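You operate a simulated robot arm through the tools that you are given. There is no shell and no other tool. Be economical: measure what you need, move in short steps, check, and stop when the job is done.

The job below is to be done with a simulated two-armed robot. You get a single attempt, and the scene is never put back.

Task
Open the counter drawer, fetch the black ring and set it in the inside of the counter drawer and shut the drawer again. Put the silver nut on the top of the square table. Put the steel bracket from the top of the workbench on the white cover. Turn the bender knob to on. Take the brass nut and put it on the blue tile. Put one of the green hose ends from the shelf under the pipe bench on top of the bright tap knob. Pull the right clip flap open. The order is free. Set down upright: green hose end.

The check looks at the end state, three seconds after you hand in, the way a careful person would. Anything else that was tipped, shoved, dropped, spilled or broken makes it a failure. A push-on lid holds only when it is set on centred and level and pressed home; a screw cap is set on level and turned clockwise until tight.

Robot
Two 7-joint arms with fingered hands on one trunk, on a base that drives. Base frame: it is fixed to the floor where the robot stands at the start and does not move with it; the origin is under the middle of the robot, x ahead of it, y to its left, z up; the surface under the hand at the start is at about z = 880. Units: mm, degrees, N and s.
The left shoulder is at the start at [20, 123, 1236], the right one opposite. With the tool pointing down near the work surface each hand reaches from about 100 to 480 mm from the robot's upright axis, wherever it stands, measured 20 degrees to its own side. Places, roughly: bender knob [-2300, 2200, 900]; black ring (5x5x2 cm) [400, 0, 900]; blue tile (10x10x1 cm) [-6200, 400, 700]; brass nut (5x4x2 cm) [-1400, 1600, 900]; bright tap knob (5x5x7 cm) [-6300, 700, 800]; counter drawer [400, 0, 700]; green hose end (5x4x7 cm) [-3800, 2700, 500]; inside of the counter drawer [500, -100, 700]; right clip flap [-3400, 2700, 1300]; silver nut (5x4x2 cm) [-1300, 1600, 900]; steel bracket (6x10x3 cm) [-2100, 1900, 900]; top of the square table [-5000, 2900, 800]; white cover (15x15x2 cm) [-1900, 1900, 900]. Payload 2.4 kg a hand.
The TCP of each hand is the grasp point between the finger pads, 17 mm short of the fingertips. In the tool frame z runs along the fingers and y along their closing line. The gripper opens to 88 mm. The gripper's body begins 47 mm behind the TCP. The gripper is a hand of 3 fingers: y runs from the thumb to the fingers, the wrist lies at [0, 0, -165] in the tool frame, and closing takes about 1.5 s.
Orientation is that of the tool frame in the base frame, as [roll, pitch, yaw] about the fixed x, y, z axes, in that order (R = Rz(yaw) Ry(pitch) Rx(roll)). With the fingers straight down and closing along the base's y, the tool's x points along the base's -x, its y along +y and its z along -z.

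Tools
- The arms move only by the tool send_rows. It takes "left_rows", "right_rows" or both (then of equal length, played together; a hand with none holds still); each is a list of rows, each a list of 7 numbers: the shift along the tool's x, y, z in mm, then the turn, a rotation vector about the tool's x, y, z in degrees, then the gripper command, from -1 (fully open) to 1 (shut), values between in proportion. In form: [[dx, dy, dz, ax, ay, az, grip], ...]. A call has 1 to 10 rows; each row is the pose to reach, as a shift and turn from the pose commanded when the call began, along the tool's axes at that moment. A row lasts 0.2 s, in which the tool goes at most 50 mm and 8.6 degrees; a call with a longer step from one row to the next is refused whole, and so is a gripper value outside its range. A pose out of reach is approached as far as the arm can. The call stops where the force on the tool passes 40 N (or 10 N more than at its start, if that is more) or the arm is blocked; 0.2 s more then pass. The fingers move at their own pace (about 45 mm/s each) and stop on an object; they squeeze with about 22 N. The grip force told is the motor's: it shows also when the fingers shut on nothing. Time passes only in rows, and 0.2 s behind the last, so rows that repeat a pose let the fingers close. The reply holds the time, the measured pose of the TCP, the force on the tool along the base axes, the opening and the grip force, in the units named above and with some noise, with the torque about the TCP (base axes, N m) and any sound that the robot's microphone picked up.
- Cameras (640 x 400 px; columns grow to the right, rows downward): "scene" is now at [25.2, 4.3, 1668.5]; the picture's right is [-0.00, -1.00, 0.00], its down [-0.93, 0.00, -0.36] and it looks along [0.36, -0.00, -0.93] (base axes); focal length 268 px, centre (320, 200). "left" rides on the left gripper at [-52, 4, -66] in its tool frame; the picture's right is [-0.08, -1.00, 0.00], its down [0.78, -0.07, -0.62] and it looks along [0.62, -0.05, 0.78] (tool axes); focal length 243 px, centre (320, 200). "right" rides on the right gripper at [52, 4, -66] in its tool frame; the picture's right is [-0.09, 1.00, 0.00], its down [-0.78, -0.07, -0.62] and it looks along [-0.62, -0.05, 0.78] (tool axes); focal length 243 px, centre (320, 200). There is no depth. A picture from a camera that has moved, and an enlarged one, comes with that camera's place and axes in the base frame and with its lens. The place of the scene camera against the robot may be out by one fixed shift of up to 12 mm in any direction.
- get_image(camera): a new picture of that camera. No time passes.
- raise_lower(by): slides the trunk up (or, below 0, down) by that many mm; the arms and the scene camera ride with it, the base frame stays. It gives what a move gives, with no picture.
- roll_base(legs): drives the robot by 1 to 6 legs, each [ahead, left, turn to the left] in mm, mm and degrees, along the robot's own axes; the way and the turn of a leg run together, so that a leg with both is an arc; at most 1500 mm and 180 degrees a leg. The arms and the cameras ride along, it lands a little off, and it stops where it bumps. It gives what a move gives.
- set_grasp(shape, hand): the hand has 3 fingers and takes this shape, open, in about a second: jaw (thumb against the fingers, like two jaws); tri (thumb and two fingers); tip (a fingertip pinch); poke (one finger out to press); point (the index stretched); flat (the hand flat); cup (the hand cupped); fist (a fist). The gripper value then closes the fingers along that shape, each until it touches; the sizes above hold for jaw. It gives what a move gives, with no picture.
- head_to(pan, tilt): turns the head with the scene camera to pan (to the left, within 120 degrees either way) and tilt (down, from -29 to 69), counted from straight ahead of the robot. It gives what a move gives.
- enlarge(camera, box): a new picture of the part [left, top, right, bottom] of that camera's present view, enlarged. No time passes.
- finish_job(): hands the job in; it is judged then, once.

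Work in short steps. Places have to be worked out from the pictures, the camera data and where the tool is seen: move nearer, look again, correct. Check each grasp and each placing, and mend what went wrong. You have 207 turns and 194 pictures in all, those below and enlarged ones among them. Open the grippers and draw the arms clear of the work before you hand the job in, unless the task says otherwise; then end with one line.

The tools are called after "Call:" as name(argument=value, ...) on one line, values as JSON. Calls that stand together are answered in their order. send_rows: Moves the arms, as the interface text tells. Its arguments: {"type":"object","properties":{"left_rows":{"type":"array","items":{"type":"array","items":{"type":"number"}}},"right_rows":{"type":"array","items":{"type":"array","items":{"type":"number"}}}},"required":[]} The other tools are called the same way: raise_lower (by) slides the trunk up or down; set_grasp (shape, hand) gives the hand a shape; roll_base (legs) drives the base; head_to (pan, tilt) turns the head that bears the scene camera; get_image (camera) takes a picture; enlarge (camera, box) takes an enlarged picture of a part of a camera's view; finish_job () hands the job in.

At the start:

```text
clock: 0.0
left_tool_pos: [328.4, 318.7, 1110.5]
left_tcp_rot: [179.9, 0.0, 180.0]
left_force: [0.2, 0.4, 0.2]
left_moment: [-0.02, 0.0, 0.0]
left_grip_width: 87.9
left_gripper_force: 0.2
left_shape: jaw
right_tool_pos: [324.7, 5.0, 1138.7]
right_tcp_rot: [180.0, 0.0, -180.0]
right_force: [-0.9, 0.4, -1.1]
right_moment: [0.01, 0.0, -0.01]
right_grip_width: 88.2
right_gripper_force: 0.0
right_shape: jaw
trunk travel left (down, up): [-450.0, 380.0]
robot x, y, heading: [-1.2, 1.1, 0.1]
head pan, tilt: [-0.2, 68.8]
```

scene: 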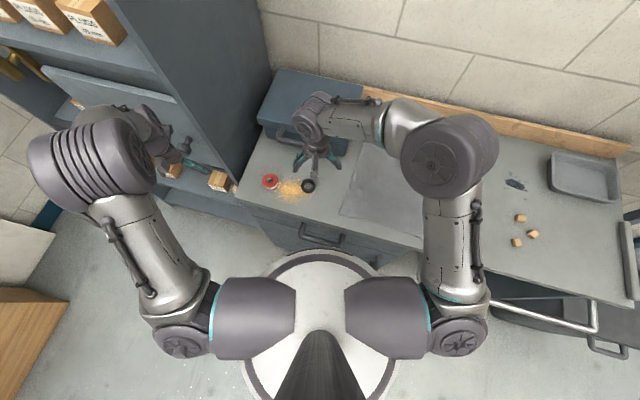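
right: 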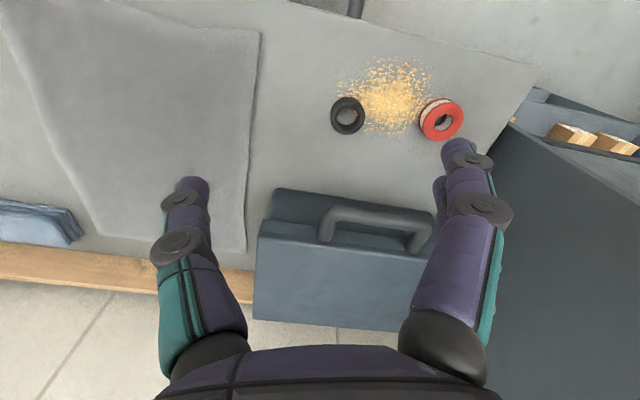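
left: 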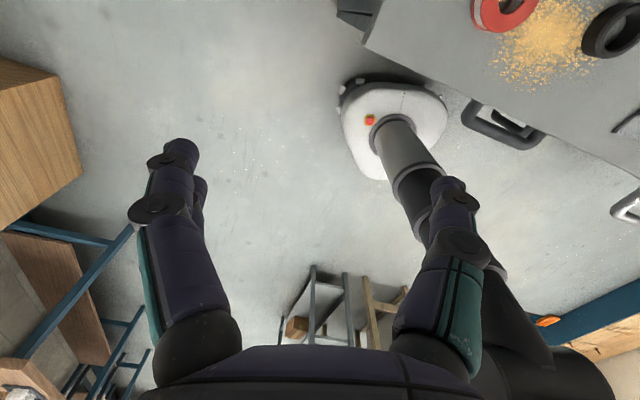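

The ring appears at about (387, 37, 890) and the drawer handle near (245, -3, 760). I move the right hand to above the ring.

Call:
send_rows(right_rows=[[-15, 8, 40, 0, 0, 0, -1], [-30, 16, 80, 0, 0, 0, -1], [-46, 24, 120, 0, 0, 0, -1], [-62, 32, 160, 0, 0, 0, -1], [-62, 32, 175, 0, 0, 0, -1]])

Call:
get_image(camera="right")

Call:
head_to(pan=0, tilt=45)

Call:
get_image(camera="scene")

```text
clock: 1.2
left_tool_pos: [327.1, 317.6, 1109.2]
left_tcp_rot: [-180.0, 0.1, -180.0]
left_force: [0.2, 0.1, 0.3]
left_moment: [-0.03, 0.01, 0.01]
left_grip_width: 87.7
left_gripper_force: 0.2
left_shape: jaw
right_tool_pos: [389.9, 38.6, 962.4]
right_tcp_rot: [180.0, 0.1, -179.9]
right_force: [0.7, -0.4, -0.7]
right_moment: [-0.02, 0.01, -0.02]
right_grip_width: 88.0
right_gripper_force: 0.1
right_shape: jaw
trunk travel left (down, up): [-450.0, 380.0]
robot x, y, heading: [-2.9, -2.8, 0.0]
head pan, tilt: [-0.2, 68.8]
```

```text
190 pictures are left
camera right: at [336.4, 41.6, 1028.7], right [0.08, 1.0, 0.0], down [0.78, -0.06, 0.62], along [0.62, -0.05, -0.78], focal length 243 px, centre (320, 200)
```

right: 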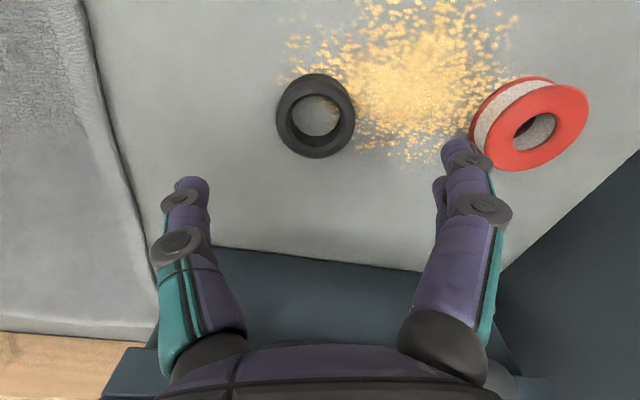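

```text
clock: 2.1
left_tool_pos: [329.7, 319.3, 1110.1]
left_tcp_rot: [180.0, 0.0, -179.9]
left_force: [-0.3, -0.3, -0.4]
left_moment: [0.04, -0.02, 0.0]
left_grip_width: 87.7
left_gripper_force: 0.1
left_shape: jaw
right_tool_pos: [389.1, 38.2, 963.0]
right_tcp_rot: [180.0, 0.0, -179.9]
right_force: [0.0, 0.0, 0.5]
right_moment: [0.0, -0.03, -0.04]
right_grip_width: 88.1
right_gripper_force: 0.0
right_shape: jaw
trunk travel left (down, up): [-450.0, 380.0]
robot x, y, heading: [-4.4, -0.3, 0.2]
head pan, tilt: [0.0, 45.0]
```

```text
189 pictures are left
camera scene: at [50.6, 4.6, 1697.3], right [0.0, -1.0, 0.0], down [-0.71, 0.0, -0.71], along [0.71, 0.0, -0.71], focal length 268 px, centre (320, 200)
```

scene: 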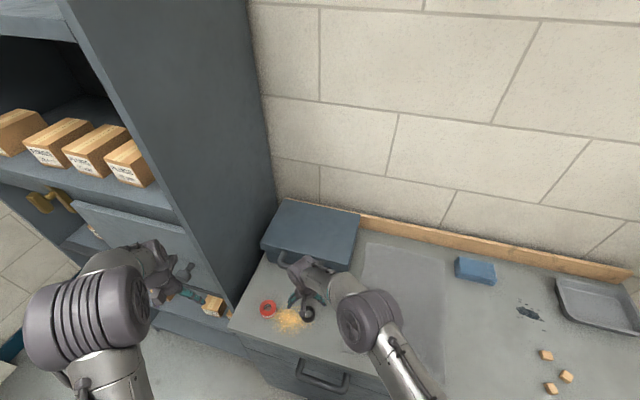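

Ring centre is about (384.5, 35.5). I shift slightly and go down to it, then close.

Call:
send_rows(right_rows=[[5, -3, 25, 0, 0, 0, -1], [5, -3, 50, 0, 0, 0, -1], [5, -3, 58, 0, 0, 0, -1], [5, -3, 64, 0, 0, 0, -1]])

Call:
get_image(camera="right")

```text
clock: 3.1
left_tool_pos: [328.0, 319.4, 1110.6]
left_tcp_rot: [-180.0, 0.0, -180.0]
left_force: [0.4, -0.2, -0.9]
left_moment: [-0.02, 0.02, 0.01]
left_grip_width: 88.0
left_gripper_force: 0.0
left_shape: jaw
right_tool_pos: [384.1, 33.5, 899.3]
right_tcp_rot: [-180.0, 0.0, -179.9]
right_force: [0.7, 0.2, -0.8]
right_moment: [0.02, 0.01, 0.01]
right_grip_width: 88.0
right_gripper_force: 0.1
right_shape: jaw
trunk travel left (down, up): [-450.0, 380.0]
robot x, y, heading: [-1.1, 0.5, -0.1]
head pan, tilt: [0.0, 45.0]
```

```text
188 pictures are left
camera right: at [330.9, 38.3, 963.8], right [0.08, 1.0, 0.0], down [0.78, -0.06, 0.62], along [0.62, -0.05, -0.78], focal length 243 px, centre (320, 200)
```

right: 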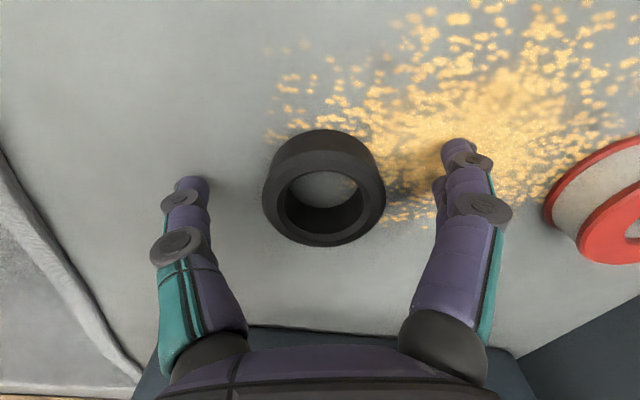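

The fingers straddle the ring; close and lift.

Call:
send_rows(right_rows=[[0, 0, 0, 0, 0, 0, 1], [0, 0, 0, 0, 0, 0, 1], [0, 0, 0, 0, 0, 0, 1], [0, 0, 0, 0, 0, 0, 1], [0, 0, 0, 0, 0, 0, 1], [0, 0, 0, 0, 0, 0, 1], [0, 0, -40, 0, 0, 0, 1], [0, 0, -80, 0, 0, 0, 1], [0, 0, -120, 0, 0, 0, 1], [0, 0, -160, 0, 0, 0, 1]])

Call:
get_image(camera="right")

Call:
get_image(camera="left")

```text
clock: 5.3
left_tool_pos: [328.0, 318.9, 1110.4]
left_tcp_rot: [-180.0, 0.0, -180.0]
left_force: [0.3, 0.1, 0.3]
left_moment: [0.0, 0.01, 0.0]
left_grip_width: 88.1
left_gripper_force: 0.1
left_shape: jaw
right_tool_pos: [381.3, 35.1, 1057.8]
right_tcp_rot: [-179.9, 0.0, -180.0]
right_force: [-0.1, 0.3, -0.2]
right_moment: [0.02, 0.02, -0.02]
right_grip_width: 34.4
right_gripper_force: 21.8
right_shape: jaw
trunk travel left (down, up): [-450.0, 380.0]
robot x, y, heading: [-0.5, 0.1, 0.2]
head pan, tilt: [0.0, 45.0]
```

```text
187 pictures are left
camera right: at [330.0, 37.8, 1123.4], right [0.08, 1.0, 0.0], down [0.78, -0.07, 0.62], along [0.62, -0.05, -0.78], focal length 243 px, centre (320, 200)
```

right: 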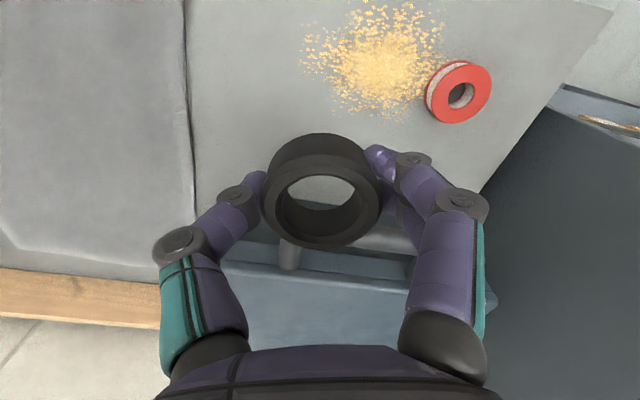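

```text
186 pictures are left
camera left: at [381.2, 322.0, 1174.7], right [0.08, -1.0, 0.0], down [-0.78, -0.07, 0.62], along [-0.62, -0.05, -0.78], focal length 243 px, centre (320, 200)
```

left: 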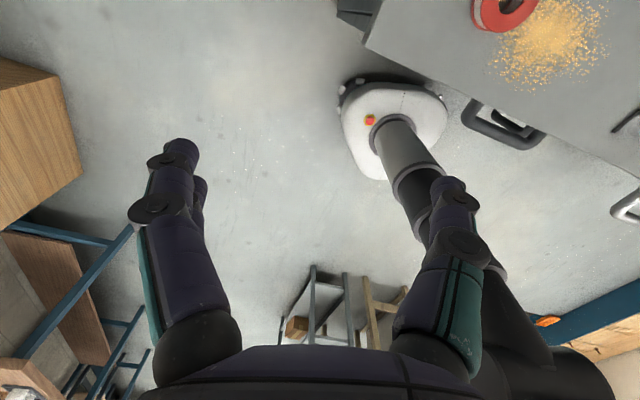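

The ring is held. I back off and shift right so the left hand can take the drawer handle head-on.

Call:
roll_base(legs=[[-270, 0, 0], [0, -130, 0]])

Call:
send_rows(left_rows=[[0, 0, 0, -4.94, -4.94, 4.94, -1], [0, 0, 0, -9.88, -9.88, 9.88, -1], [0, 0, 0, -14.82, -14.82, 14.82, -1], [0, 0, 0, -19.76, -19.76, 19.76, -1], [0, 0, 0, -24.7, -24.7, 24.7, -1], [0, 0, 0, -29.64, -29.64, 29.64, -1], [0, 0, 0, -34.64, -34.64, 34.64, -1]])

Call:
send_rows(left_rows=[[0, 0, 0, -4.94, -4.94, 4.94, -1], [0, 0, 0, -9.88, -9.88, 9.88, -1], [0, 0, 0, -14.82, -14.82, 14.82, -1], [0, 0, 0, -19.76, -19.76, 19.76, -1], [0, 0, 0, -24.7, -24.7, 24.7, -1], [0, 0, 0, -29.64, -29.64, 29.64, -1], [0, 0, 0, -34.64, -34.64, 34.64, -1]])

Call:
get_image(camera="scene")

```text
clock: 8.1
left_tool_pos: [62.2, 184.2, 1110.0]
left_tcp_rot: [179.9, -0.1, 180.0]
left_force: [0.2, 0.2, 0.6]
left_moment: [0.03, -0.02, 0.03]
left_grip_width: 87.8
left_gripper_force: 0.0
left_shape: jaw
right_tool_pos: [116.4, -98.2, 1057.6]
right_tcp_rot: [179.9, 0.1, 180.0]
right_force: [-0.2, -0.2, 0.7]
right_moment: [-0.01, 0.02, 0.0]
right_grip_width: 34.4
right_gripper_force: 22.0
right_shape: jaw
trunk travel left (down, up): [-450.0, 380.0]
robot x, y, heading: [-268.7, -131.1, -0.0]
head pan, tilt: [0.0, 45.0]
```

```text
refused: row 7 steps farther than a row can; nothing moved
```

```text
refused: row 7 steps farther than a row can; nothing moved
```

```text
185 pictures are left
camera scene: at [-215.6, -129.4, 1697.4], right [0.0, -1.0, 0.0], down [-0.71, 0.0, -0.71], along [0.71, 0.0, -0.71], focal length 268 px, centre (320, 200)
```

scene: 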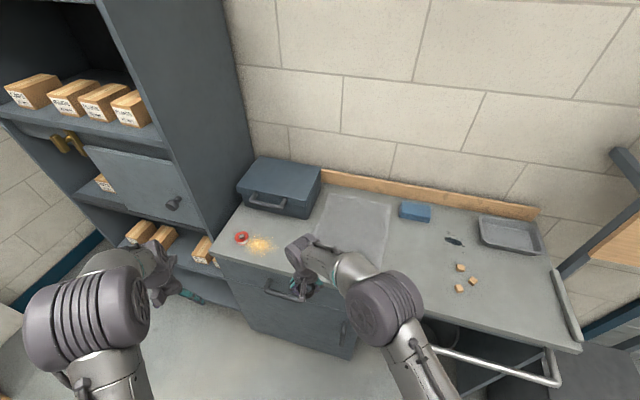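

Steps were a touch too big; repeat with smaller ones, then lower the trunk.

Call:
send_rows(left_rows=[[0, 0, 0, -4.33, -4.33, 4.33, -1], [0, 0, 0, -8.66, -8.66, 8.66, -1], [0, 0, 0, -12.99, -12.99, 12.99, -1], [0, 0, 0, -17.32, -17.32, 17.32, -1], [0, 0, 0, -21.65, -21.65, 21.65, -1], [0, 0, 0, -25.98, -25.98, 25.98, -1], [0, 0, 0, -30.31, -30.31, 30.31, -1], [0, 0, 0, -34.64, -34.64, 34.64, -1]])

Call:
send_rows(left_rows=[[0, 0, 0, -4.33, -4.33, 4.33, -1], [0, 0, 0, -8.66, -8.66, 8.66, -1], [0, 0, 0, -12.99, -12.99, 12.99, -1], [0, 0, 0, -17.32, -17.32, 17.32, -1], [0, 0, 0, -21.65, -21.65, 21.65, -1], [0, 0, 0, -25.98, -25.98, 25.98, -1], [0, 0, 0, -30.31, -30.31, 30.31, -1], [0, 0, 0, -34.64, -34.64, 34.64, -1]])

Call:
raise_lower(by=-200)

Call:
get_image(camera="left")

Call:
get_image(camera="scene")

```text
clock: 9.9
left_tool_pos: [63.0, 187.6, 1110.2]
left_tcp_rot: [135.0, 19.5, 134.9]
left_force: [0.0, -0.8, -0.1]
left_moment: [-0.01, -0.02, 0.01]
left_grip_width: 87.8
left_gripper_force: 0.2
left_shape: jaw
right_tool_pos: [116.9, -97.7, 1058.2]
right_tcp_rot: [-180.0, 0.1, -179.9]
right_force: [0.4, -1.0, -0.5]
right_moment: [0.0, -0.01, 0.03]
right_grip_width: 34.4
right_gripper_force: 22.0
right_shape: jaw
trunk travel left (down, up): [-450.0, 380.0]
robot x, y, heading: [-262.2, -131.4, -0.0]
head pan, tilt: [0.0, 45.0]
```

```text
clock: 11.7
left_tool_pos: [62.4, 187.0, 1110.4]
left_tcp_rot: [90.0, 0.1, 89.9]
left_force: [0.1, -0.6, 0.2]
left_moment: [0.03, -0.02, 0.03]
left_grip_width: 88.1
left_gripper_force: 0.1
left_shape: jaw
right_tool_pos: [116.8, -97.8, 1056.6]
right_tcp_rot: [-180.0, 0.1, -179.8]
right_force: [-0.1, -0.3, -0.5]
right_moment: [0.04, -0.01, -0.02]
right_grip_width: 34.4
right_gripper_force: 22.3
right_shape: jaw
trunk travel left (down, up): [-450.0, 380.0]
robot x, y, heading: [-265.6, -133.8, 0.1]
head pan, tilt: [0.0, 45.0]
```

```text
clock: 13.8
left_tool_pos: [63.1, 185.7, 908.5]
left_tcp_rot: [90.1, -0.1, 89.9]
left_force: [-0.4, 0.3, 0.0]
left_moment: [0.01, 0.0, 0.0]
left_grip_width: 87.8
left_gripper_force: 0.1
left_shape: jaw
right_tool_pos: [115.9, -98.7, 857.8]
right_tcp_rot: [179.9, 0.1, 180.0]
right_force: [0.6, -1.2, -0.2]
right_moment: [0.04, 0.01, 0.02]
right_grip_width: 34.5
right_gripper_force: 21.7
right_shape: jaw
trunk travel left (down, up): [-250.0, 580.0]
robot x, y, heading: [-265.3, -131.9, 0.2]
head pan, tilt: [0.0, 45.0]
```

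```text
184 pictures are left
camera left: at [-2.1, 133.7, 913.0], right [0.0, -0.09, -1.0], down [-0.62, 0.78, -0.07], along [0.78, 0.62, -0.05], focal length 243 px, centre (320, 200)
```

left: 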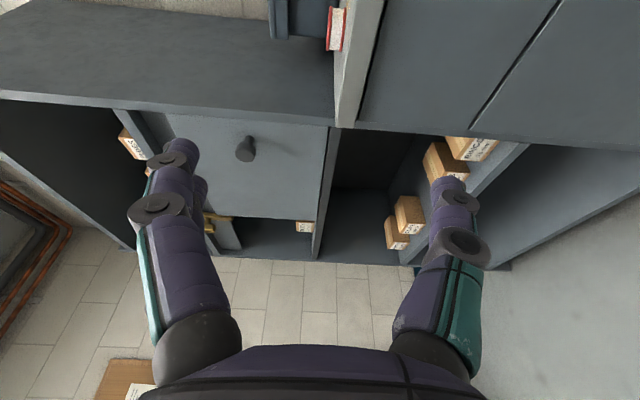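

```text
183 pictures are left
camera scene: at [-215.6, -127.3, 1497.5], right [0.0, -1.0, 0.0], down [-0.71, 0.0, -0.71], along [0.71, 0.0, -0.71], focal length 268 px, centre (320, 200)
```

scene: 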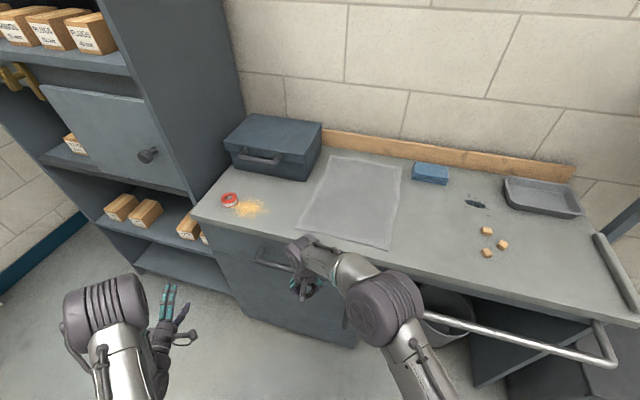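

Wrist turn worked. I move the right hand out of view to the right and bring the left hand in front of the handle.

Call:
send_rows(left_rows=[[-37, -29, 0, 0, 0, 0, -1], [-74, -58, 0, 0, 0, 0, -1], [-111, -87, 0, 0, 0, 0, -1], [-148, -116, 0, 0, 0, 0, -1], [-185, -145, 0, 0, 0, 0, -1], [-185, -145, 0, 0, 0, 0, -1]], right_rows=[[0, -45, 0, 0, 0, 0, 1], [0, -90, 0, 0, 0, 0, 1], [0, -135, 0, 0, 0, 0, 1], [0, -180, 0, 0, 0, 0, 1], [0, -220, 0, 0, 0, 0, 1], [0, -220, 0, 0, 0, 0, 1]])

Call:
get_image(camera="left")

Call:
get_image(camera="scene")

```text
clock: 15.2
left_tool_pos: [60.7, 0.9, 764.3]
left_tcp_rot: [89.9, -0.1, 90.0]
left_force: [0.4, -0.1, 0.5]
left_moment: [0.0, 0.01, 0.0]
left_grip_width: 87.9
left_gripper_force: 0.0
left_shape: jaw
right_tool_pos: [117.3, -318.2, 858.5]
right_tcp_rot: [180.0, 0.0, -179.9]
right_force: [0.3, -0.2, -0.3]
right_moment: [0.0, 0.01, 0.0]
right_grip_width: 34.5
right_gripper_force: 22.2
right_shape: jaw
trunk travel left (down, up): [-250.0, 580.0]
robot x, y, heading: [-263.2, -133.6, 0.1]
head pan, tilt: [0.0, 45.0]
```

```text
182 pictures are left
camera left: at [-4.8, -52.1, 767.2], right [0.0, -0.08, -1.0], down [-0.62, 0.78, -0.07], along [0.78, 0.62, -0.05], focal length 243 px, centre (320, 200)
```

left: 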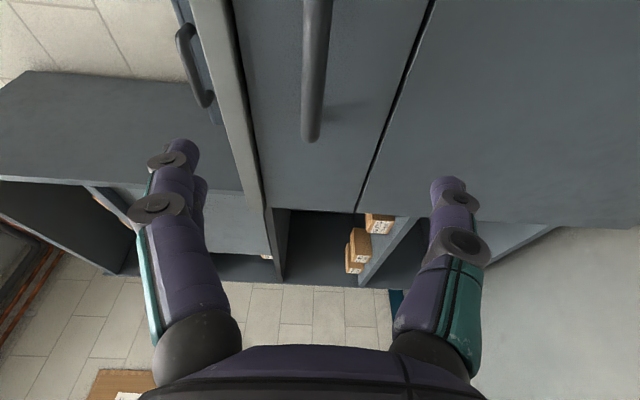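

```text
181 pictures are left
camera scene: at [-215.5, -127.4, 1497.4], right [0.0, -1.0, 0.0], down [-0.71, 0.0, -0.71], along [0.71, 0.0, -0.71], focal length 268 px, centre (320, 200)
```

scene: 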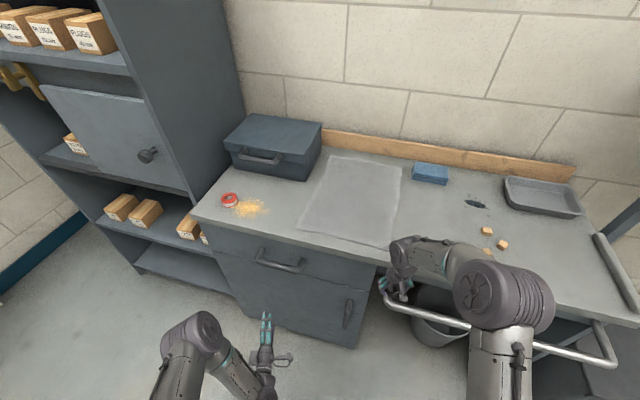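

Bar estimated at x≈240, y −75..51, z≈768. I advance to x≈195 and look again.

Call:
send_rows(left_rows=[[-5, 2, 45, 0, 0, 0, -1], [-10, 4, 90, 0, 0, 0, -1], [-13, 4, 125, 0, 0, 0, -1], [-13, 4, 132, 0, 0, 0, -1]])

Call:
get_image(camera="left")

Call:
enlarge(camera="scene", box=[200, 220, 360, 320])

```text
clock: 16.2
left_tool_pos: [193.9, -13.5, 767.1]
left_tcp_rot: [90.0, 0.1, 90.0]
left_force: [-0.3, 0.3, 0.0]
left_moment: [0.0, 0.02, 0.0]
left_grip_width: 87.9
left_gripper_force: 0.2
left_shape: jaw
right_tool_pos: [117.4, -317.8, 858.0]
right_tcp_rot: [-180.0, 0.0, -179.9]
right_force: [0.0, 0.5, -0.6]
right_moment: [0.0, 0.05, 0.0]
right_grip_width: 34.3
right_gripper_force: 22.7
right_shape: jaw
trunk travel left (down, up): [-250.0, 580.0]
robot x, y, heading: [-267.8, -133.1, 0.3]
head pan, tilt: [0.0, 45.0]
```

```text
180 pictures are left
camera left: at [128.8, -65.4, 770.0], right [0.0, -0.09, -1.0], down [-0.62, 0.78, -0.07], along [0.78, 0.62, -0.05], focal length 243 px, centre (320, 200)
```

left: 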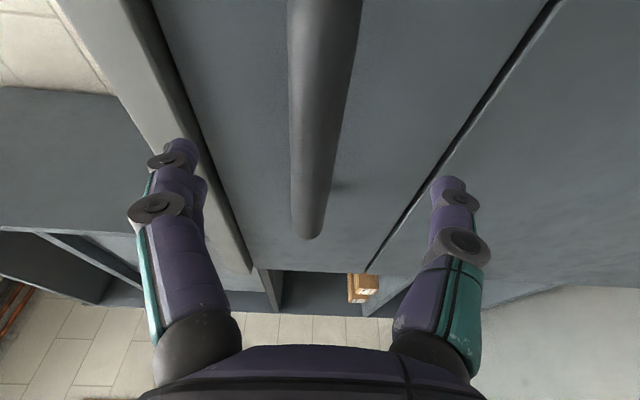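

```text
4.00 times, centred on (280, 270) of scene
camera zoom: at [-215.5, -127.5, 1497.4], right [0.0, -1.0, 0.0], down [-0.71, 0.0, -0.71], along [0.71, 0.0, -0.71], focal length 1074 px, centre (480, -80)
```

zoom: 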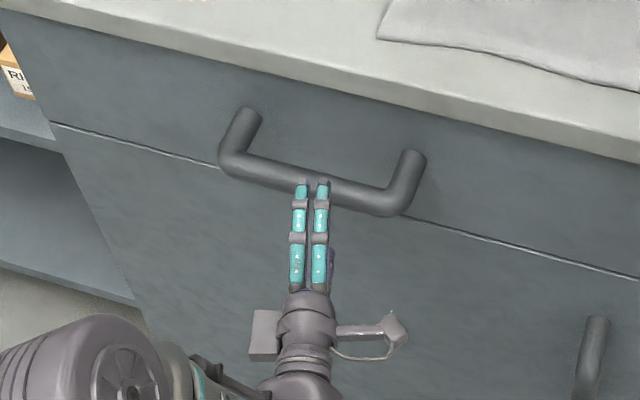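

The handle runs about 17° askew (the counter is yawed), so I back off, turn the base −17° and line up again; right hand raised clear first.

Call:
send_rows(right_rows=[[10, 0, -45, 0, 0, 0, 1], [30, 0, -90, 0, 0, 0, 1], [50, 0, -135, 0, 0, 0, 1], [70, 0, -175, 0, 0, 0, 1]])

Call:
roll_base(legs=[[-70, 0, 0], [0, 0, -17.2], [0, 150, 0]])

Call:
get_image(camera="scene")

Call:
enlarge(camera="scene", box=[180, 200, 380, 325])

Call:
get_image(camera="left")

```text
clock: 17.2
left_tool_pos: [192.8, -13.4, 765.8]
left_tcp_rot: [90.0, 0.0, 90.0]
left_force: [-0.2, 0.4, 0.1]
left_moment: [-0.03, -0.01, 0.01]
left_grip_width: 87.6
left_gripper_force: 0.0
left_shape: jaw
right_tool_pos: [45.4, -315.8, 1034.7]
right_tcp_rot: [179.9, 0.0, -179.9]
right_force: [-0.8, -0.8, -1.5]
right_moment: [0.01, 0.01, -0.01]
right_grip_width: 34.4
right_gripper_force: 22.1
right_shape: jaw
trunk travel left (down, up): [-250.0, 580.0]
robot x, y, heading: [-265.5, -133.8, -0.3]
head pan, tilt: [0.0, 45.0]
```

```text
clock: 20.2
left_tool_pos: [181.7, -14.9, 766.4]
left_tcp_rot: [90.0, 0.0, 72.4]
left_force: [-0.9, -0.6, 1.3]
left_moment: [0.01, -0.02, 0.02]
left_grip_width: 87.7
left_gripper_force: 0.1
left_shape: jaw
right_tool_pos: [-51.9, -260.2, 1035.0]
right_tcp_rot: [179.9, 0.0, 162.5]
right_force: [-0.6, 0.2, 0.2]
right_moment: [-0.06, -0.01, -0.01]
right_grip_width: 33.9
right_gripper_force: 22.0
right_shape: jaw
trunk travel left (down, up): [-250.0, 580.0]
robot x, y, heading: [-295.4, 10.6, -17.9]
head pan, tilt: [0.0, 45.0]
```

```text
178 pictures are left
camera scene: at [-244.4, -3.9, 1497.4], right [-0.3, -0.95, 0.0], down [-0.67, 0.21, -0.71], along [0.67, -0.21, -0.71], focal length 268 px, centre (320, 200)
```

scene: 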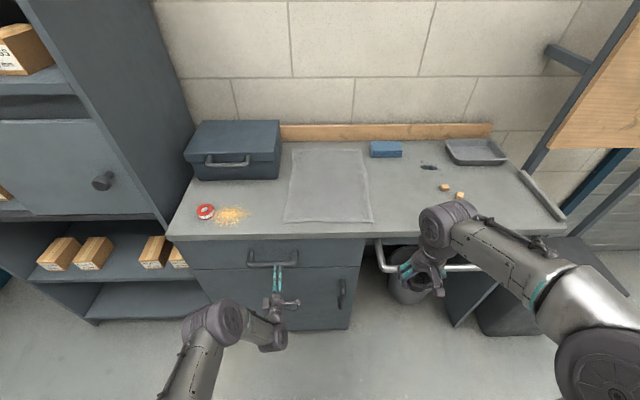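

```text
3.20 times, centred on (280, 262) of scene
camera zoom: at [-244.4, -3.9, 1497.4], right [-0.3, -0.95, 0.0], down [-0.67, 0.21, -0.71], along [0.67, -0.21, -0.71], focal length 859 px, centre (448, 0)
```

zoom: 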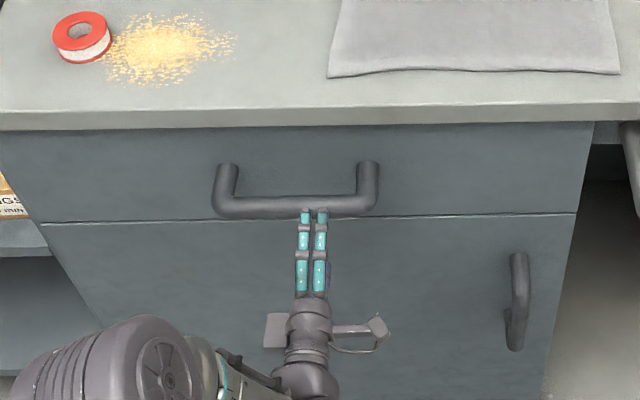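

```text
176 pictures are left
camera left: at [104.2, -45.3, 769.8], right [-0.03, -0.08, -1.0], down [-0.36, 0.93, -0.07], along [0.93, 0.35, -0.05], focal length 243 px, centre (320, 200)
```

left: 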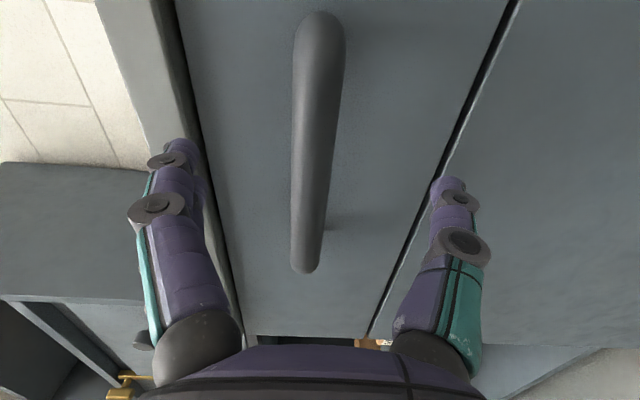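

Aligned. Move ahead ~32 mm, slightly left, and close on the bar.

Call:
send_rows(left_rows=[[15, 0, 16, 0, 0, 0, -1], [15, 0, 33, 0, 0, 0, -1], [15, 0, 33, 0, 0, 0, 1], [15, 0, 33, 0, 0, 0, 1], [15, 0, 33, 0, 0, 0, 1], [15, 0, 33, 0, 0, 0, 1], [15, 0, 33, 0, 0, 0, 1], [15, 0, 33, 0, 0, 0, 1], [15, 0, 33, 0, 0, 0, 1]])

Call:
get_image(camera="left")

```text
clock: 22.2
left_tool_pos: [218.7, -11.7, 766.9]
left_tcp_rot: [90.1, -0.1, 72.3]
left_force: [-3.0, 2.0, -0.7]
left_moment: [-0.02, 0.01, -0.01]
left_grip_width: 15.9
left_gripper_force: 21.7
left_shape: jaw
right_tool_pos: [-51.5, -260.8, 1034.5]
right_tcp_rot: [-180.0, 0.1, 162.5]
right_force: [1.0, 0.3, 1.0]
right_moment: [-0.02, 0.0, 0.01]
right_grip_width: 34.1
right_gripper_force: 22.4
right_shape: jaw
trunk travel left (down, up): [-250.0, 580.0]
robot x, y, heading: [-290.9, 9.4, -17.5]
head pan, tilt: [0.0, 45.0]
```

```text
175 pictures are left
camera left: at [140.0, -41.5, 769.8], right [-0.03, -0.08, -1.0], down [-0.36, 0.93, -0.07], along [0.93, 0.35, -0.05], focal length 243 px, centre (320, 200)
```

left: 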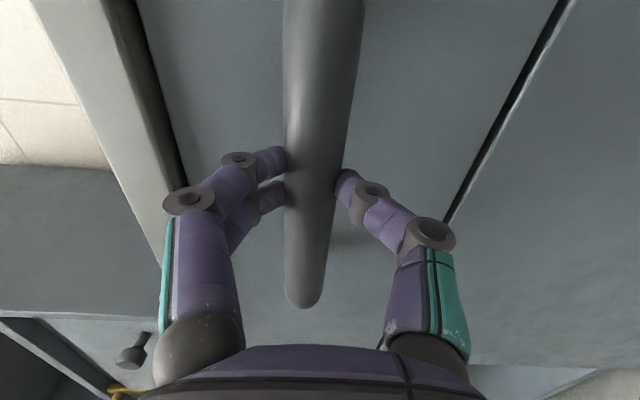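

Bar held (16 mm). Pull back along the tool axis gently.

Call:
send_rows(left_rows=[[0, 0, -20, 0, 0, 0, 1], [0, 0, -40, 0, 0, 0, 1], [0, 0, -60, 0, 0, 0, 1], [0, 0, -80, 0, 0, 0, 1], [0, 0, -100, 0, 0, 0, 1], [0, 0, -120, 0, 0, 0, 1], [0, 0, -140, 0, 0, 0, 1], [0, 0, -160, 0, 0, 0, 1], [0, 0, -180, 0, 0, 0, 1], [0, 0, -200, 0, 0, 0, 1]])

Call:
get_image(camera="scene")

```text
clock: 24.4
left_tool_pos: [26.2, 50.7, 765.9]
left_tcp_rot: [89.9, 0.0, 72.5]
left_force: [0.1, 0.2, -0.3]
left_moment: [0.02, -0.02, 0.01]
left_grip_width: 5.8
left_gripper_force: 22.7
left_shape: jaw
right_tool_pos: [-50.0, -261.1, 1033.8]
right_tcp_rot: [180.0, 0.0, 162.5]
right_force: [-0.1, 0.3, 0.1]
right_moment: [0.01, -0.01, -0.03]
right_grip_width: 34.2
right_gripper_force: 22.3
right_shape: jaw
trunk travel left (down, up): [-250.0, 580.0]
robot x, y, heading: [-293.6, 10.9, -17.6]
head pan, tilt: [0.0, 45.0]
```

```text
174 pictures are left
camera scene: at [-244.9, -4.3, 1497.4], right [-0.3, -0.95, 0.0], down [-0.67, 0.21, -0.71], along [0.67, -0.21, -0.71], focal length 268 px, centre (320, 200)
```

scene: 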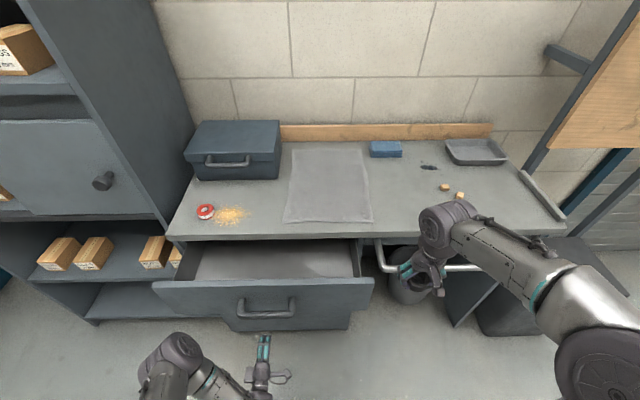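

The drawer opened about 150 mm and then the fingers slipped. I back the base up, regrip and pull a bit more.

Call:
send_rows(left_rows=[[0, 0, 0, 0, 0, 0, -1], [0, 0, 0, 0, 0, 0, -1], [0, 0, 0, 0, 0, 0, -1], [0, 0, 0, 0, 0, 0, -1], [0, 0, 0, 0, 0, 0, -1]])

Call:
roll_base(legs=[[-110, 0, 0]])

Call:
send_rows(left_rows=[[5, 0, 40, 0, 0, 0, -1], [10, 0, 80, 0, 0, 0, -1], [10, 0, 110, 0, 0, 0, -1], [10, 0, 140, 0, 0, 0, -1]])

Call:
get_image(camera="left")

Call:
get_image(camera="scene")

```text
clock: 25.6
left_tool_pos: [27.3, 48.9, 765.7]
left_tcp_rot: [90.1, 0.0, 72.4]
left_force: [0.3, 0.0, -0.6]
left_moment: [0.02, -0.02, 0.02]
left_grip_width: 88.2
left_gripper_force: 0.0
left_shape: jaw
right_tool_pos: [-50.1, -260.8, 1034.6]
right_tcp_rot: [179.9, -0.1, 162.5]
right_force: [0.1, 0.4, -0.7]
right_moment: [0.0, -0.01, 0.0]
right_grip_width: 34.1
right_gripper_force: 22.1
right_shape: jaw
trunk travel left (down, up): [-250.0, 580.0]
robot x, y, heading: [-293.4, 9.1, -17.6]
head pan, tilt: [0.0, 45.0]
```

```text
clock: 26.8
left_tool_pos: [-79.6, 83.2, 766.4]
left_tcp_rot: [90.0, 0.0, 72.4]
left_force: [0.4, 0.2, 0.6]
left_moment: [0.0, 0.01, 0.0]
left_grip_width: 88.1
left_gripper_force: 0.1
left_shape: jaw
right_tool_pos: [-157.2, -227.3, 1035.5]
right_tcp_rot: [180.0, 0.2, 162.3]
right_force: [-0.1, 0.4, -0.7]
right_moment: [0.02, 0.04, -0.03]
right_grip_width: 34.3
right_gripper_force: 21.9
right_shape: jaw
trunk travel left (down, up): [-250.0, 580.0]
robot x, y, heading: [-398.5, 39.8, -17.5]
head pan, tilt: [0.0, 45.0]
```

```text
clock: 27.8
left_tool_pos: [58.4, 51.6, 763.9]
left_tcp_rot: [89.9, -0.1, 72.4]
left_force: [-0.3, 0.0, -0.7]
left_moment: [0.02, -0.02, -0.01]
left_grip_width: 88.1
left_gripper_force: 0.0
left_shape: jaw
right_tool_pos: [-157.2, -227.5, 1034.1]
right_tcp_rot: [179.9, 0.0, 162.4]
right_force: [-0.4, -0.7, 0.0]
right_moment: [0.03, 0.0, 0.0]
right_grip_width: 34.1
right_gripper_force: 22.2
right_shape: jaw
trunk travel left (down, up): [-250.0, 580.0]
robot x, y, heading: [-401.0, 44.1, -17.6]
head pan, tilt: [0.0, 45.0]
```

```text
173 pictures are left
camera left: at [-19.8, 20.0, 767.9], right [-0.03, -0.08, -1.0], down [-0.36, 0.93, -0.07], along [0.93, 0.35, -0.05], focal length 243 px, centre (320, 200)
```

left: 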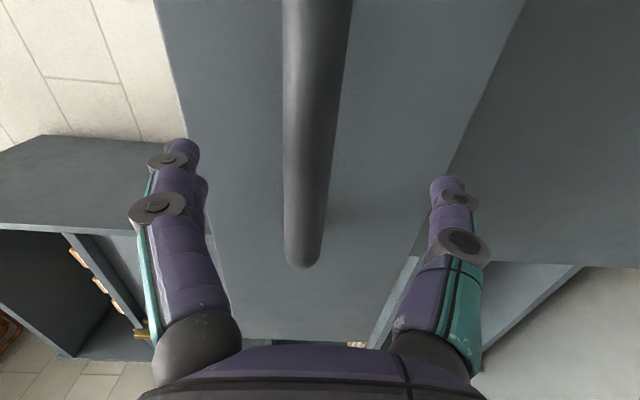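

```text
172 pictures are left
camera scene: at [-350.6, 28.7, 1497.4], right [-0.3, -0.95, 0.0], down [-0.67, 0.21, -0.71], along [0.67, -0.21, -0.71], focal length 268 px, centre (320, 200)
```

scene: 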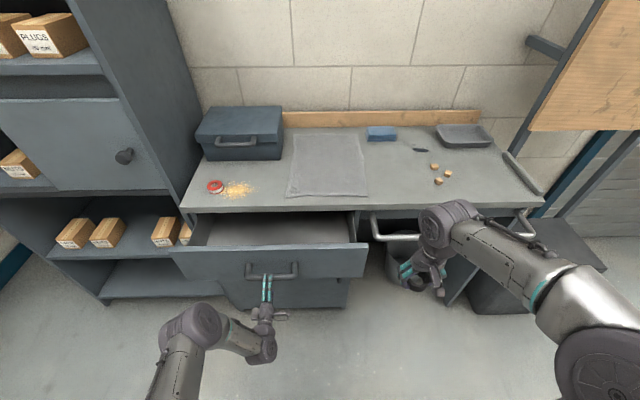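

Same look as 33 mm before the previous grip, so advance 34 mm, close and pull.

Call:
send_rows(left_rows=[[0, 0, 18, 0, 0, 0, -1], [0, 0, 36, 0, 0, 0, -1], [0, 0, 36, 0, 0, 0, 1], [0, 0, 36, 0, 0, 0, 1], [0, 0, 36, 0, 0, 0, 1], [0, 0, 36, 0, 0, 0, 1], [0, 0, 36, 0, 0, 0, 1], [0, 0, 36, 0, 0, 0, 1], [0, 0, 36, 0, 0, 0, 1]])

Call:
send_rows(left_rows=[[0, 0, -15, 0, 0, 0, 1], [0, 0, -30, 0, 0, 0, 1], [0, 0, -45, 0, 0, 0, 1], [0, 0, -60, 0, 0, 0, 1], [0, 0, -75, 0, 0, 0, 1], [0, 0, -90, 0, 0, 0, 1]])

Call:
get_image(camera="scene")

```text
clock: 29.8
left_tool_pos: [93.0, 38.4, 764.6]
left_tcp_rot: [90.0, 0.0, 72.4]
left_force: [1.4, -0.5, -0.3]
left_moment: [0.0, -0.02, 0.05]
left_grip_width: 0.2
left_gripper_force: 22.0
left_shape: jaw
right_tool_pos: [-157.0, -226.5, 1034.9]
right_tcp_rot: [180.0, 0.0, 162.4]
right_force: [0.7, -0.1, 0.2]
right_moment: [-0.01, -0.01, -0.01]
right_grip_width: 34.1
right_gripper_force: 21.7
right_shape: jaw
trunk travel left (down, up): [-250.0, 580.0]
robot x, y, heading: [-396.8, 41.8, -17.6]
head pan, tilt: [0.0, 45.0]
```

```text
clock: 31.2
left_tool_pos: [5.5, 65.2, 765.8]
left_tcp_rot: [90.1, 0.1, 72.3]
left_force: [-2.4, -8.8, -4.5]
left_moment: [0.06, -0.04, 0.01]
left_grip_width: 0.0
left_gripper_force: 21.8
left_shape: jaw
right_tool_pos: [-157.5, -228.3, 1034.6]
right_tcp_rot: [179.8, 0.1, 162.3]
right_force: [-0.1, -1.0, 0.0]
right_moment: [0.0, -0.01, 0.0]
right_grip_width: 34.1
right_gripper_force: 21.4
right_shape: jaw
trunk travel left (down, up): [-250.0, 580.0]
robot x, y, heading: [-397.0, 43.9, -17.8]
head pan, tilt: [0.0, 45.0]
```

```text
171 pictures are left
camera scene: at [-350.6, 27.6, 1497.4], right [-0.3, -0.95, 0.0], down [-0.67, 0.22, -0.71], along [0.67, -0.21, -0.71], focal length 268 px, centre (320, 200)
```

scene: 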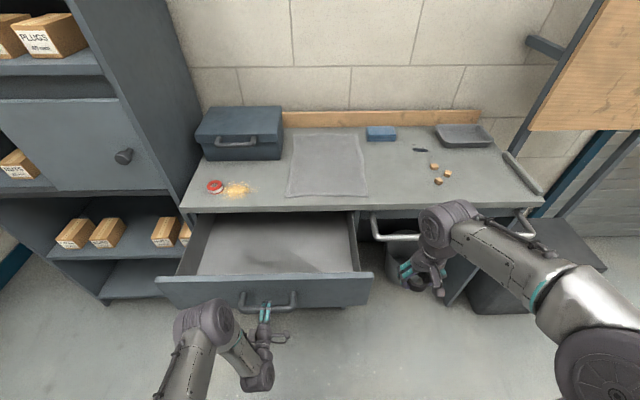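

The drawer is now well open. I free the left hand, pull it back and up, and shift the base left/forward so the right hand can reach into the drawer.

Call:
send_rows(left_rows=[[0, 0, 0, 0, 0, 0, -1], [0, 0, 0, 0, 0, 0, -1], [0, 0, 0, 0, 0, 0, -1], [0, 0, 0, 0, 0, 0, -1], [0, 0, -30, 0, 0, 0, -1], [0, 0, -60, 0, 0, 0, -1], [0, 40, -80, 0, 0, 0, -1], [0, 85, -80, 0, 0, 0, -1], [0, 130, -80, 0, 0, 0, -1], [0, 175, -80, 0, 0, 0, -1]])

Call:
roll_base(legs=[[0, 240, 0], [90, 0, 0]])

Call:
get_image(camera="scene")

Call:
get_image(camera="right")

```text
clock: 33.4
left_tool_pos: [-45.0, 73.1, 915.3]
left_tcp_rot: [89.9, 0.0, 72.4]
left_force: [-0.5, -0.2, 0.6]
left_moment: [-0.01, -0.02, 0.02]
left_grip_width: 87.8
left_gripper_force: 0.1
left_shape: jaw
left hand out of reach, approached as far as the arm can: row 9, 10
right_tool_pos: [-157.3, -227.3, 1033.6]
right_tcp_rot: [-180.0, 0.1, 162.3]
right_force: [0.8, -0.2, 0.2]
right_moment: [0.01, -0.02, 0.0]
right_grip_width: 33.9
right_gripper_force: 22.5
right_shape: jaw
trunk travel left (down, up): [-250.0, 580.0]
robot x, y, heading: [-395.1, 42.6, -17.8]
head pan, tilt: [0.0, 45.0]
```

```text
clock: 35.9
left_tool_pos: [113.9, 269.6, 914.8]
left_tcp_rot: [90.0, 0.0, 72.3]
left_force: [0.5, 0.7, 0.5]
left_moment: [-0.01, -0.01, 0.01]
left_grip_width: 88.1
left_gripper_force: 0.0
left_shape: jaw
right_tool_pos: [1.0, -31.5, 1035.1]
right_tcp_rot: [179.9, 0.0, 162.4]
right_force: [0.0, -0.3, -0.7]
right_moment: [-0.02, 0.0, -0.01]
right_grip_width: 34.0
right_gripper_force: 22.3
right_shape: jaw
trunk travel left (down, up): [-250.0, 580.0]
robot x, y, heading: [-240.6, 238.6, -17.8]
head pan, tilt: [0.0, 45.0]
```

```text
170 pictures are left
camera scene: at [-191.5, 224.9, 1497.3], right [-0.3, -0.95, 0.0], down [-0.67, 0.22, -0.71], along [0.67, -0.22, -0.71], focal length 268 px, centre (320, 200)
```

scene: 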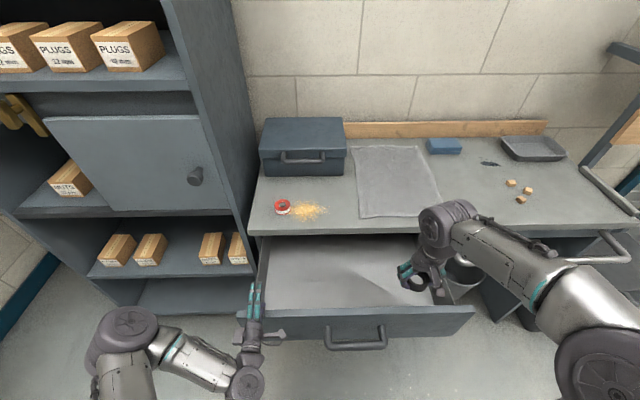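

```text
169 pictures are left
camera right: at [-47.0, -12.3, 1099.7], right [0.38, 0.92, 0.0], down [0.72, -0.3, 0.62], along [0.57, -0.24, -0.78], focal length 243 px, centre (320, 200)
```

right: 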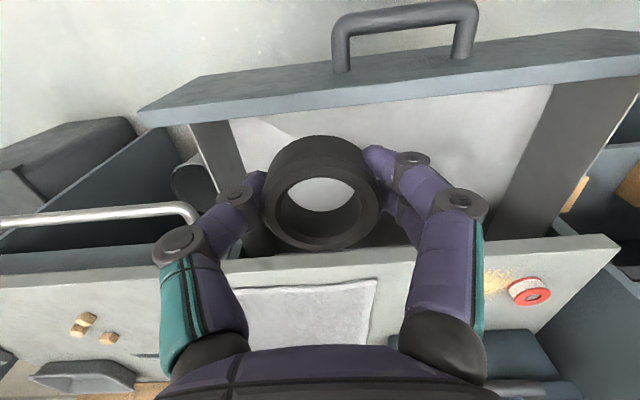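

Drawer interior centre about (138, −5). I bring the ring over it.

Call:
send_rows(right_rows=[[-30, 16, 0, 0, 0, 0, 1], [-60, 33, 0, 0, 0, 0, 1], [-90, 50, 20, 0, 0, 0, 1], [-120, 66, 50, 0, 0, 0, 1], [-120, 66, 95, 0, 0, 0, 1], [-120, 66, 140, 0, 0, 0, 1]])

Call:
get_image(camera="right")

Call:
get_image(camera="scene")

```text
clock: 37.3
left_tool_pos: [113.5, 269.4, 914.6]
left_tcp_rot: [90.0, 0.0, 72.2]
left_force: [-0.2, 0.2, 0.6]
left_moment: [0.03, 0.02, 0.0]
left_grip_width: 88.0
left_gripper_force: 0.1
left_shape: jaw
right_tool_pos: [133.5, -3.8, 894.6]
right_tcp_rot: [-179.9, -0.1, 162.5]
right_force: [-0.2, 0.5, -0.6]
right_moment: [-0.01, 0.02, -0.01]
right_grip_width: 34.4
right_gripper_force: 21.9
right_shape: jaw
trunk travel left (down, up): [-250.0, 580.0]
robot x, y, heading: [-241.8, 241.1, -18.0]
head pan, tilt: [0.0, 45.0]
```

```text
168 pictures are left
camera right: at [84.4, 14.3, 960.3], right [0.38, 0.92, 0.0], down [0.72, -0.3, 0.62], along [0.57, -0.24, -0.78], focal length 243 px, centre (320, 200)
```

right: 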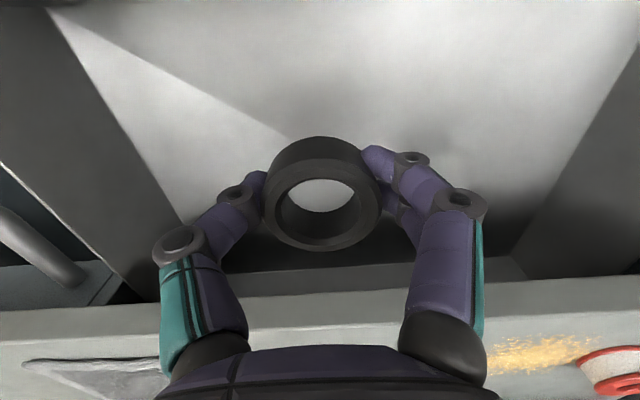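

```text
167 pictures are left
camera scene: at [-192.5, 225.1, 1497.4], right [-0.3, -0.95, 0.0], down [-0.67, 0.22, -0.71], along [0.67, -0.22, -0.71], focal length 268 px, centre (320, 200)
```

scene: 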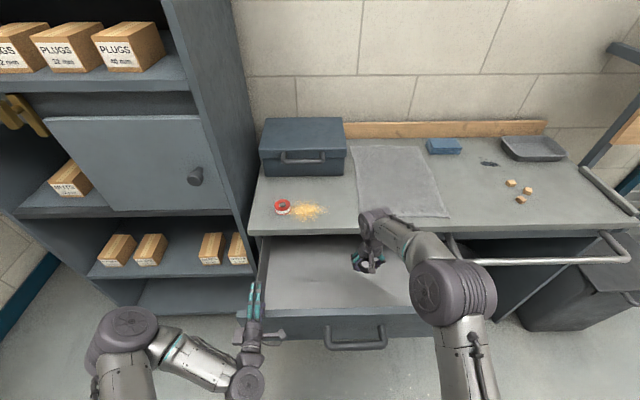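

Clear all round; descend until contact with the drawer bottom.

Call:
send_rows(right_rows=[[0, 0, 40, 0, 0, 0, 1], [0, 0, 80, 0, 0, 0, 1], [0, 0, 110, 0, 0, 0, 1], [0, 0, 130, 0, 0, 0, 1], [0, 0, 140, 0, 0, 0, 1], [0, 0, 150, 0, 0, 0, 1], [0, 0, 160, 0, 0, 0, 1], [0, 0, 170, 0, 0, 0, 1], [0, 0, 180, 0, 0, 0, 1]])

Call:
get_image(camera="right")

```text
clock: 39.3
left_tool_pos: [112.7, 268.5, 915.3]
left_tcp_rot: [89.9, 0.0, 72.3]
left_force: [0.2, 0.0, 0.1]
left_moment: [0.04, 0.01, -0.01]
left_grip_width: 88.1
left_gripper_force: 0.0
left_shape: jaw
right_tool_pos: [134.3, -5.4, 714.4]
right_tcp_rot: [-179.9, 0.0, 162.4]
right_force: [0.5, 0.2, -0.3]
right_moment: [-0.04, 0.0, -0.03]
right_grip_width: 34.2
right_gripper_force: 21.9
right_shape: jaw
trunk travel left (down, up): [-250.0, 580.0]
robot x, y, heading: [-237.9, 239.9, -17.9]
head pan, tilt: [0.0, 45.0]
```

```text
166 pictures are left
camera right: at [86.6, 14.6, 780.1], right [0.38, 0.92, 0.0], down [0.72, -0.3, 0.62], along [0.57, -0.24, -0.78], focal length 243 px, centre (320, 200)
```

right: 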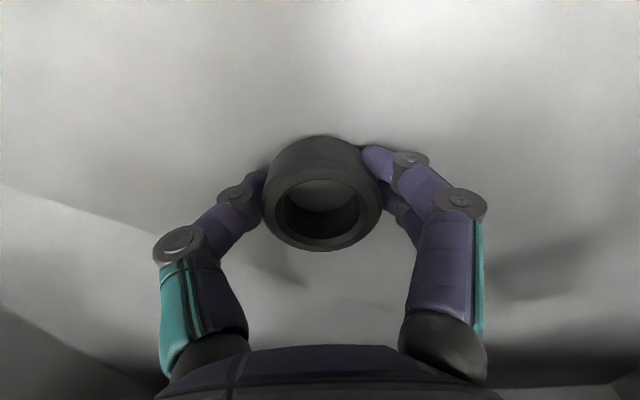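

No contact yet at 714; keep going slowly.

Call:
send_rows(right_rows=[[0, 0, 6, 0, 0, 0, 1], [0, 0, 12, 0, 0, 0, 1], [0, 0, 18, 0, 0, 0, 1], [0, 0, 24, 0, 0, 0, 1], [0, 0, 30, 0, 0, 0, 1], [0, 0, 36, 0, 0, 0, 1]])

```text
clock: 39.8
left_tool_pos: [113.4, 269.5, 915.7]
left_tcp_rot: [89.8, 0.0, 72.2]
left_force: [0.5, -0.7, 0.5]
left_moment: [0.01, 0.01, 0.0]
left_grip_width: 87.9
left_gripper_force: 0.0
left_shape: jaw
right_tool_pos: [140.7, -5.8, 711.9]
right_tcp_rot: [179.9, 1.2, 162.3]
right_force: [1.8, -0.5, 21.2]
right_moment: [-0.06, 0.04, 0.03]
right_grip_width: 35.8
right_gripper_force: 21.6
right_shape: jaw
trunk travel left (down, up): [-250.0, 580.0]
robot x, y, heading: [-242.7, 237.9, -17.7]
head pan, tilt: [0.0, 45.0]
stopped in row 2 (right hand): the force on the tool passed its limit at 49 N (the readings are from after the stop); the commanded pose is now the measured one
```

Contact: the ring rests on the drawer floor. Release and withdraw straight up.

Call:
send_rows(right_rows=[[0, 0, -2, 0, 0, 0, 0.2], [0, 0, -2, 0, 0, 0, -0.3], [0, 0, -2, 0, 0, 0, -0.6], [0, 0, -2, 0, 0, 0, -0.6], [0, 0, -2, 0, 0, 0, -0.6], [0, 0, -20, 0, 0, 0, -0.6], [0, 0, -60, 0, 0, 0, -0.6], [0, 0, -105, 0, 0, 0, -0.6], [0, 0, -150, 0, 0, 0, -0.6], [0, 0, -195, 0, 0, 0, -0.6]])

Call:
get_image(camera="right")

```text
clock: 42.0
left_tool_pos: [112.7, 269.9, 914.8]
left_tcp_rot: [90.0, -0.1, 72.3]
left_force: [0.2, -0.9, -0.2]
left_moment: [0.03, 0.05, 0.0]
left_grip_width: 87.8
left_gripper_force: 0.1
left_shape: jaw
right_tool_pos: [136.2, -5.2, 906.0]
right_tcp_rot: [179.9, 0.6, 162.3]
right_force: [0.8, -0.9, -0.1]
right_moment: [-0.03, 0.02, -0.02]
right_grip_width: 70.3
right_gripper_force: 0.1
right_shape: jaw
trunk travel left (down, up): [-250.0, 580.0]
robot x, y, heading: [-242.0, 242.5, -17.9]
head pan, tilt: [0.0, 45.0]
```

```text
165 pictures are left
camera right: at [87.4, 15.0, 971.2], right [0.38, 0.92, 0.0], down [0.72, -0.3, 0.63], along [0.58, -0.24, -0.78], focal length 243 px, centre (320, 200)
```

right: 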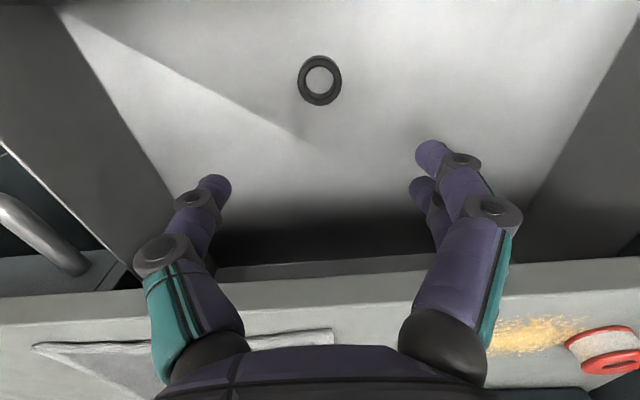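

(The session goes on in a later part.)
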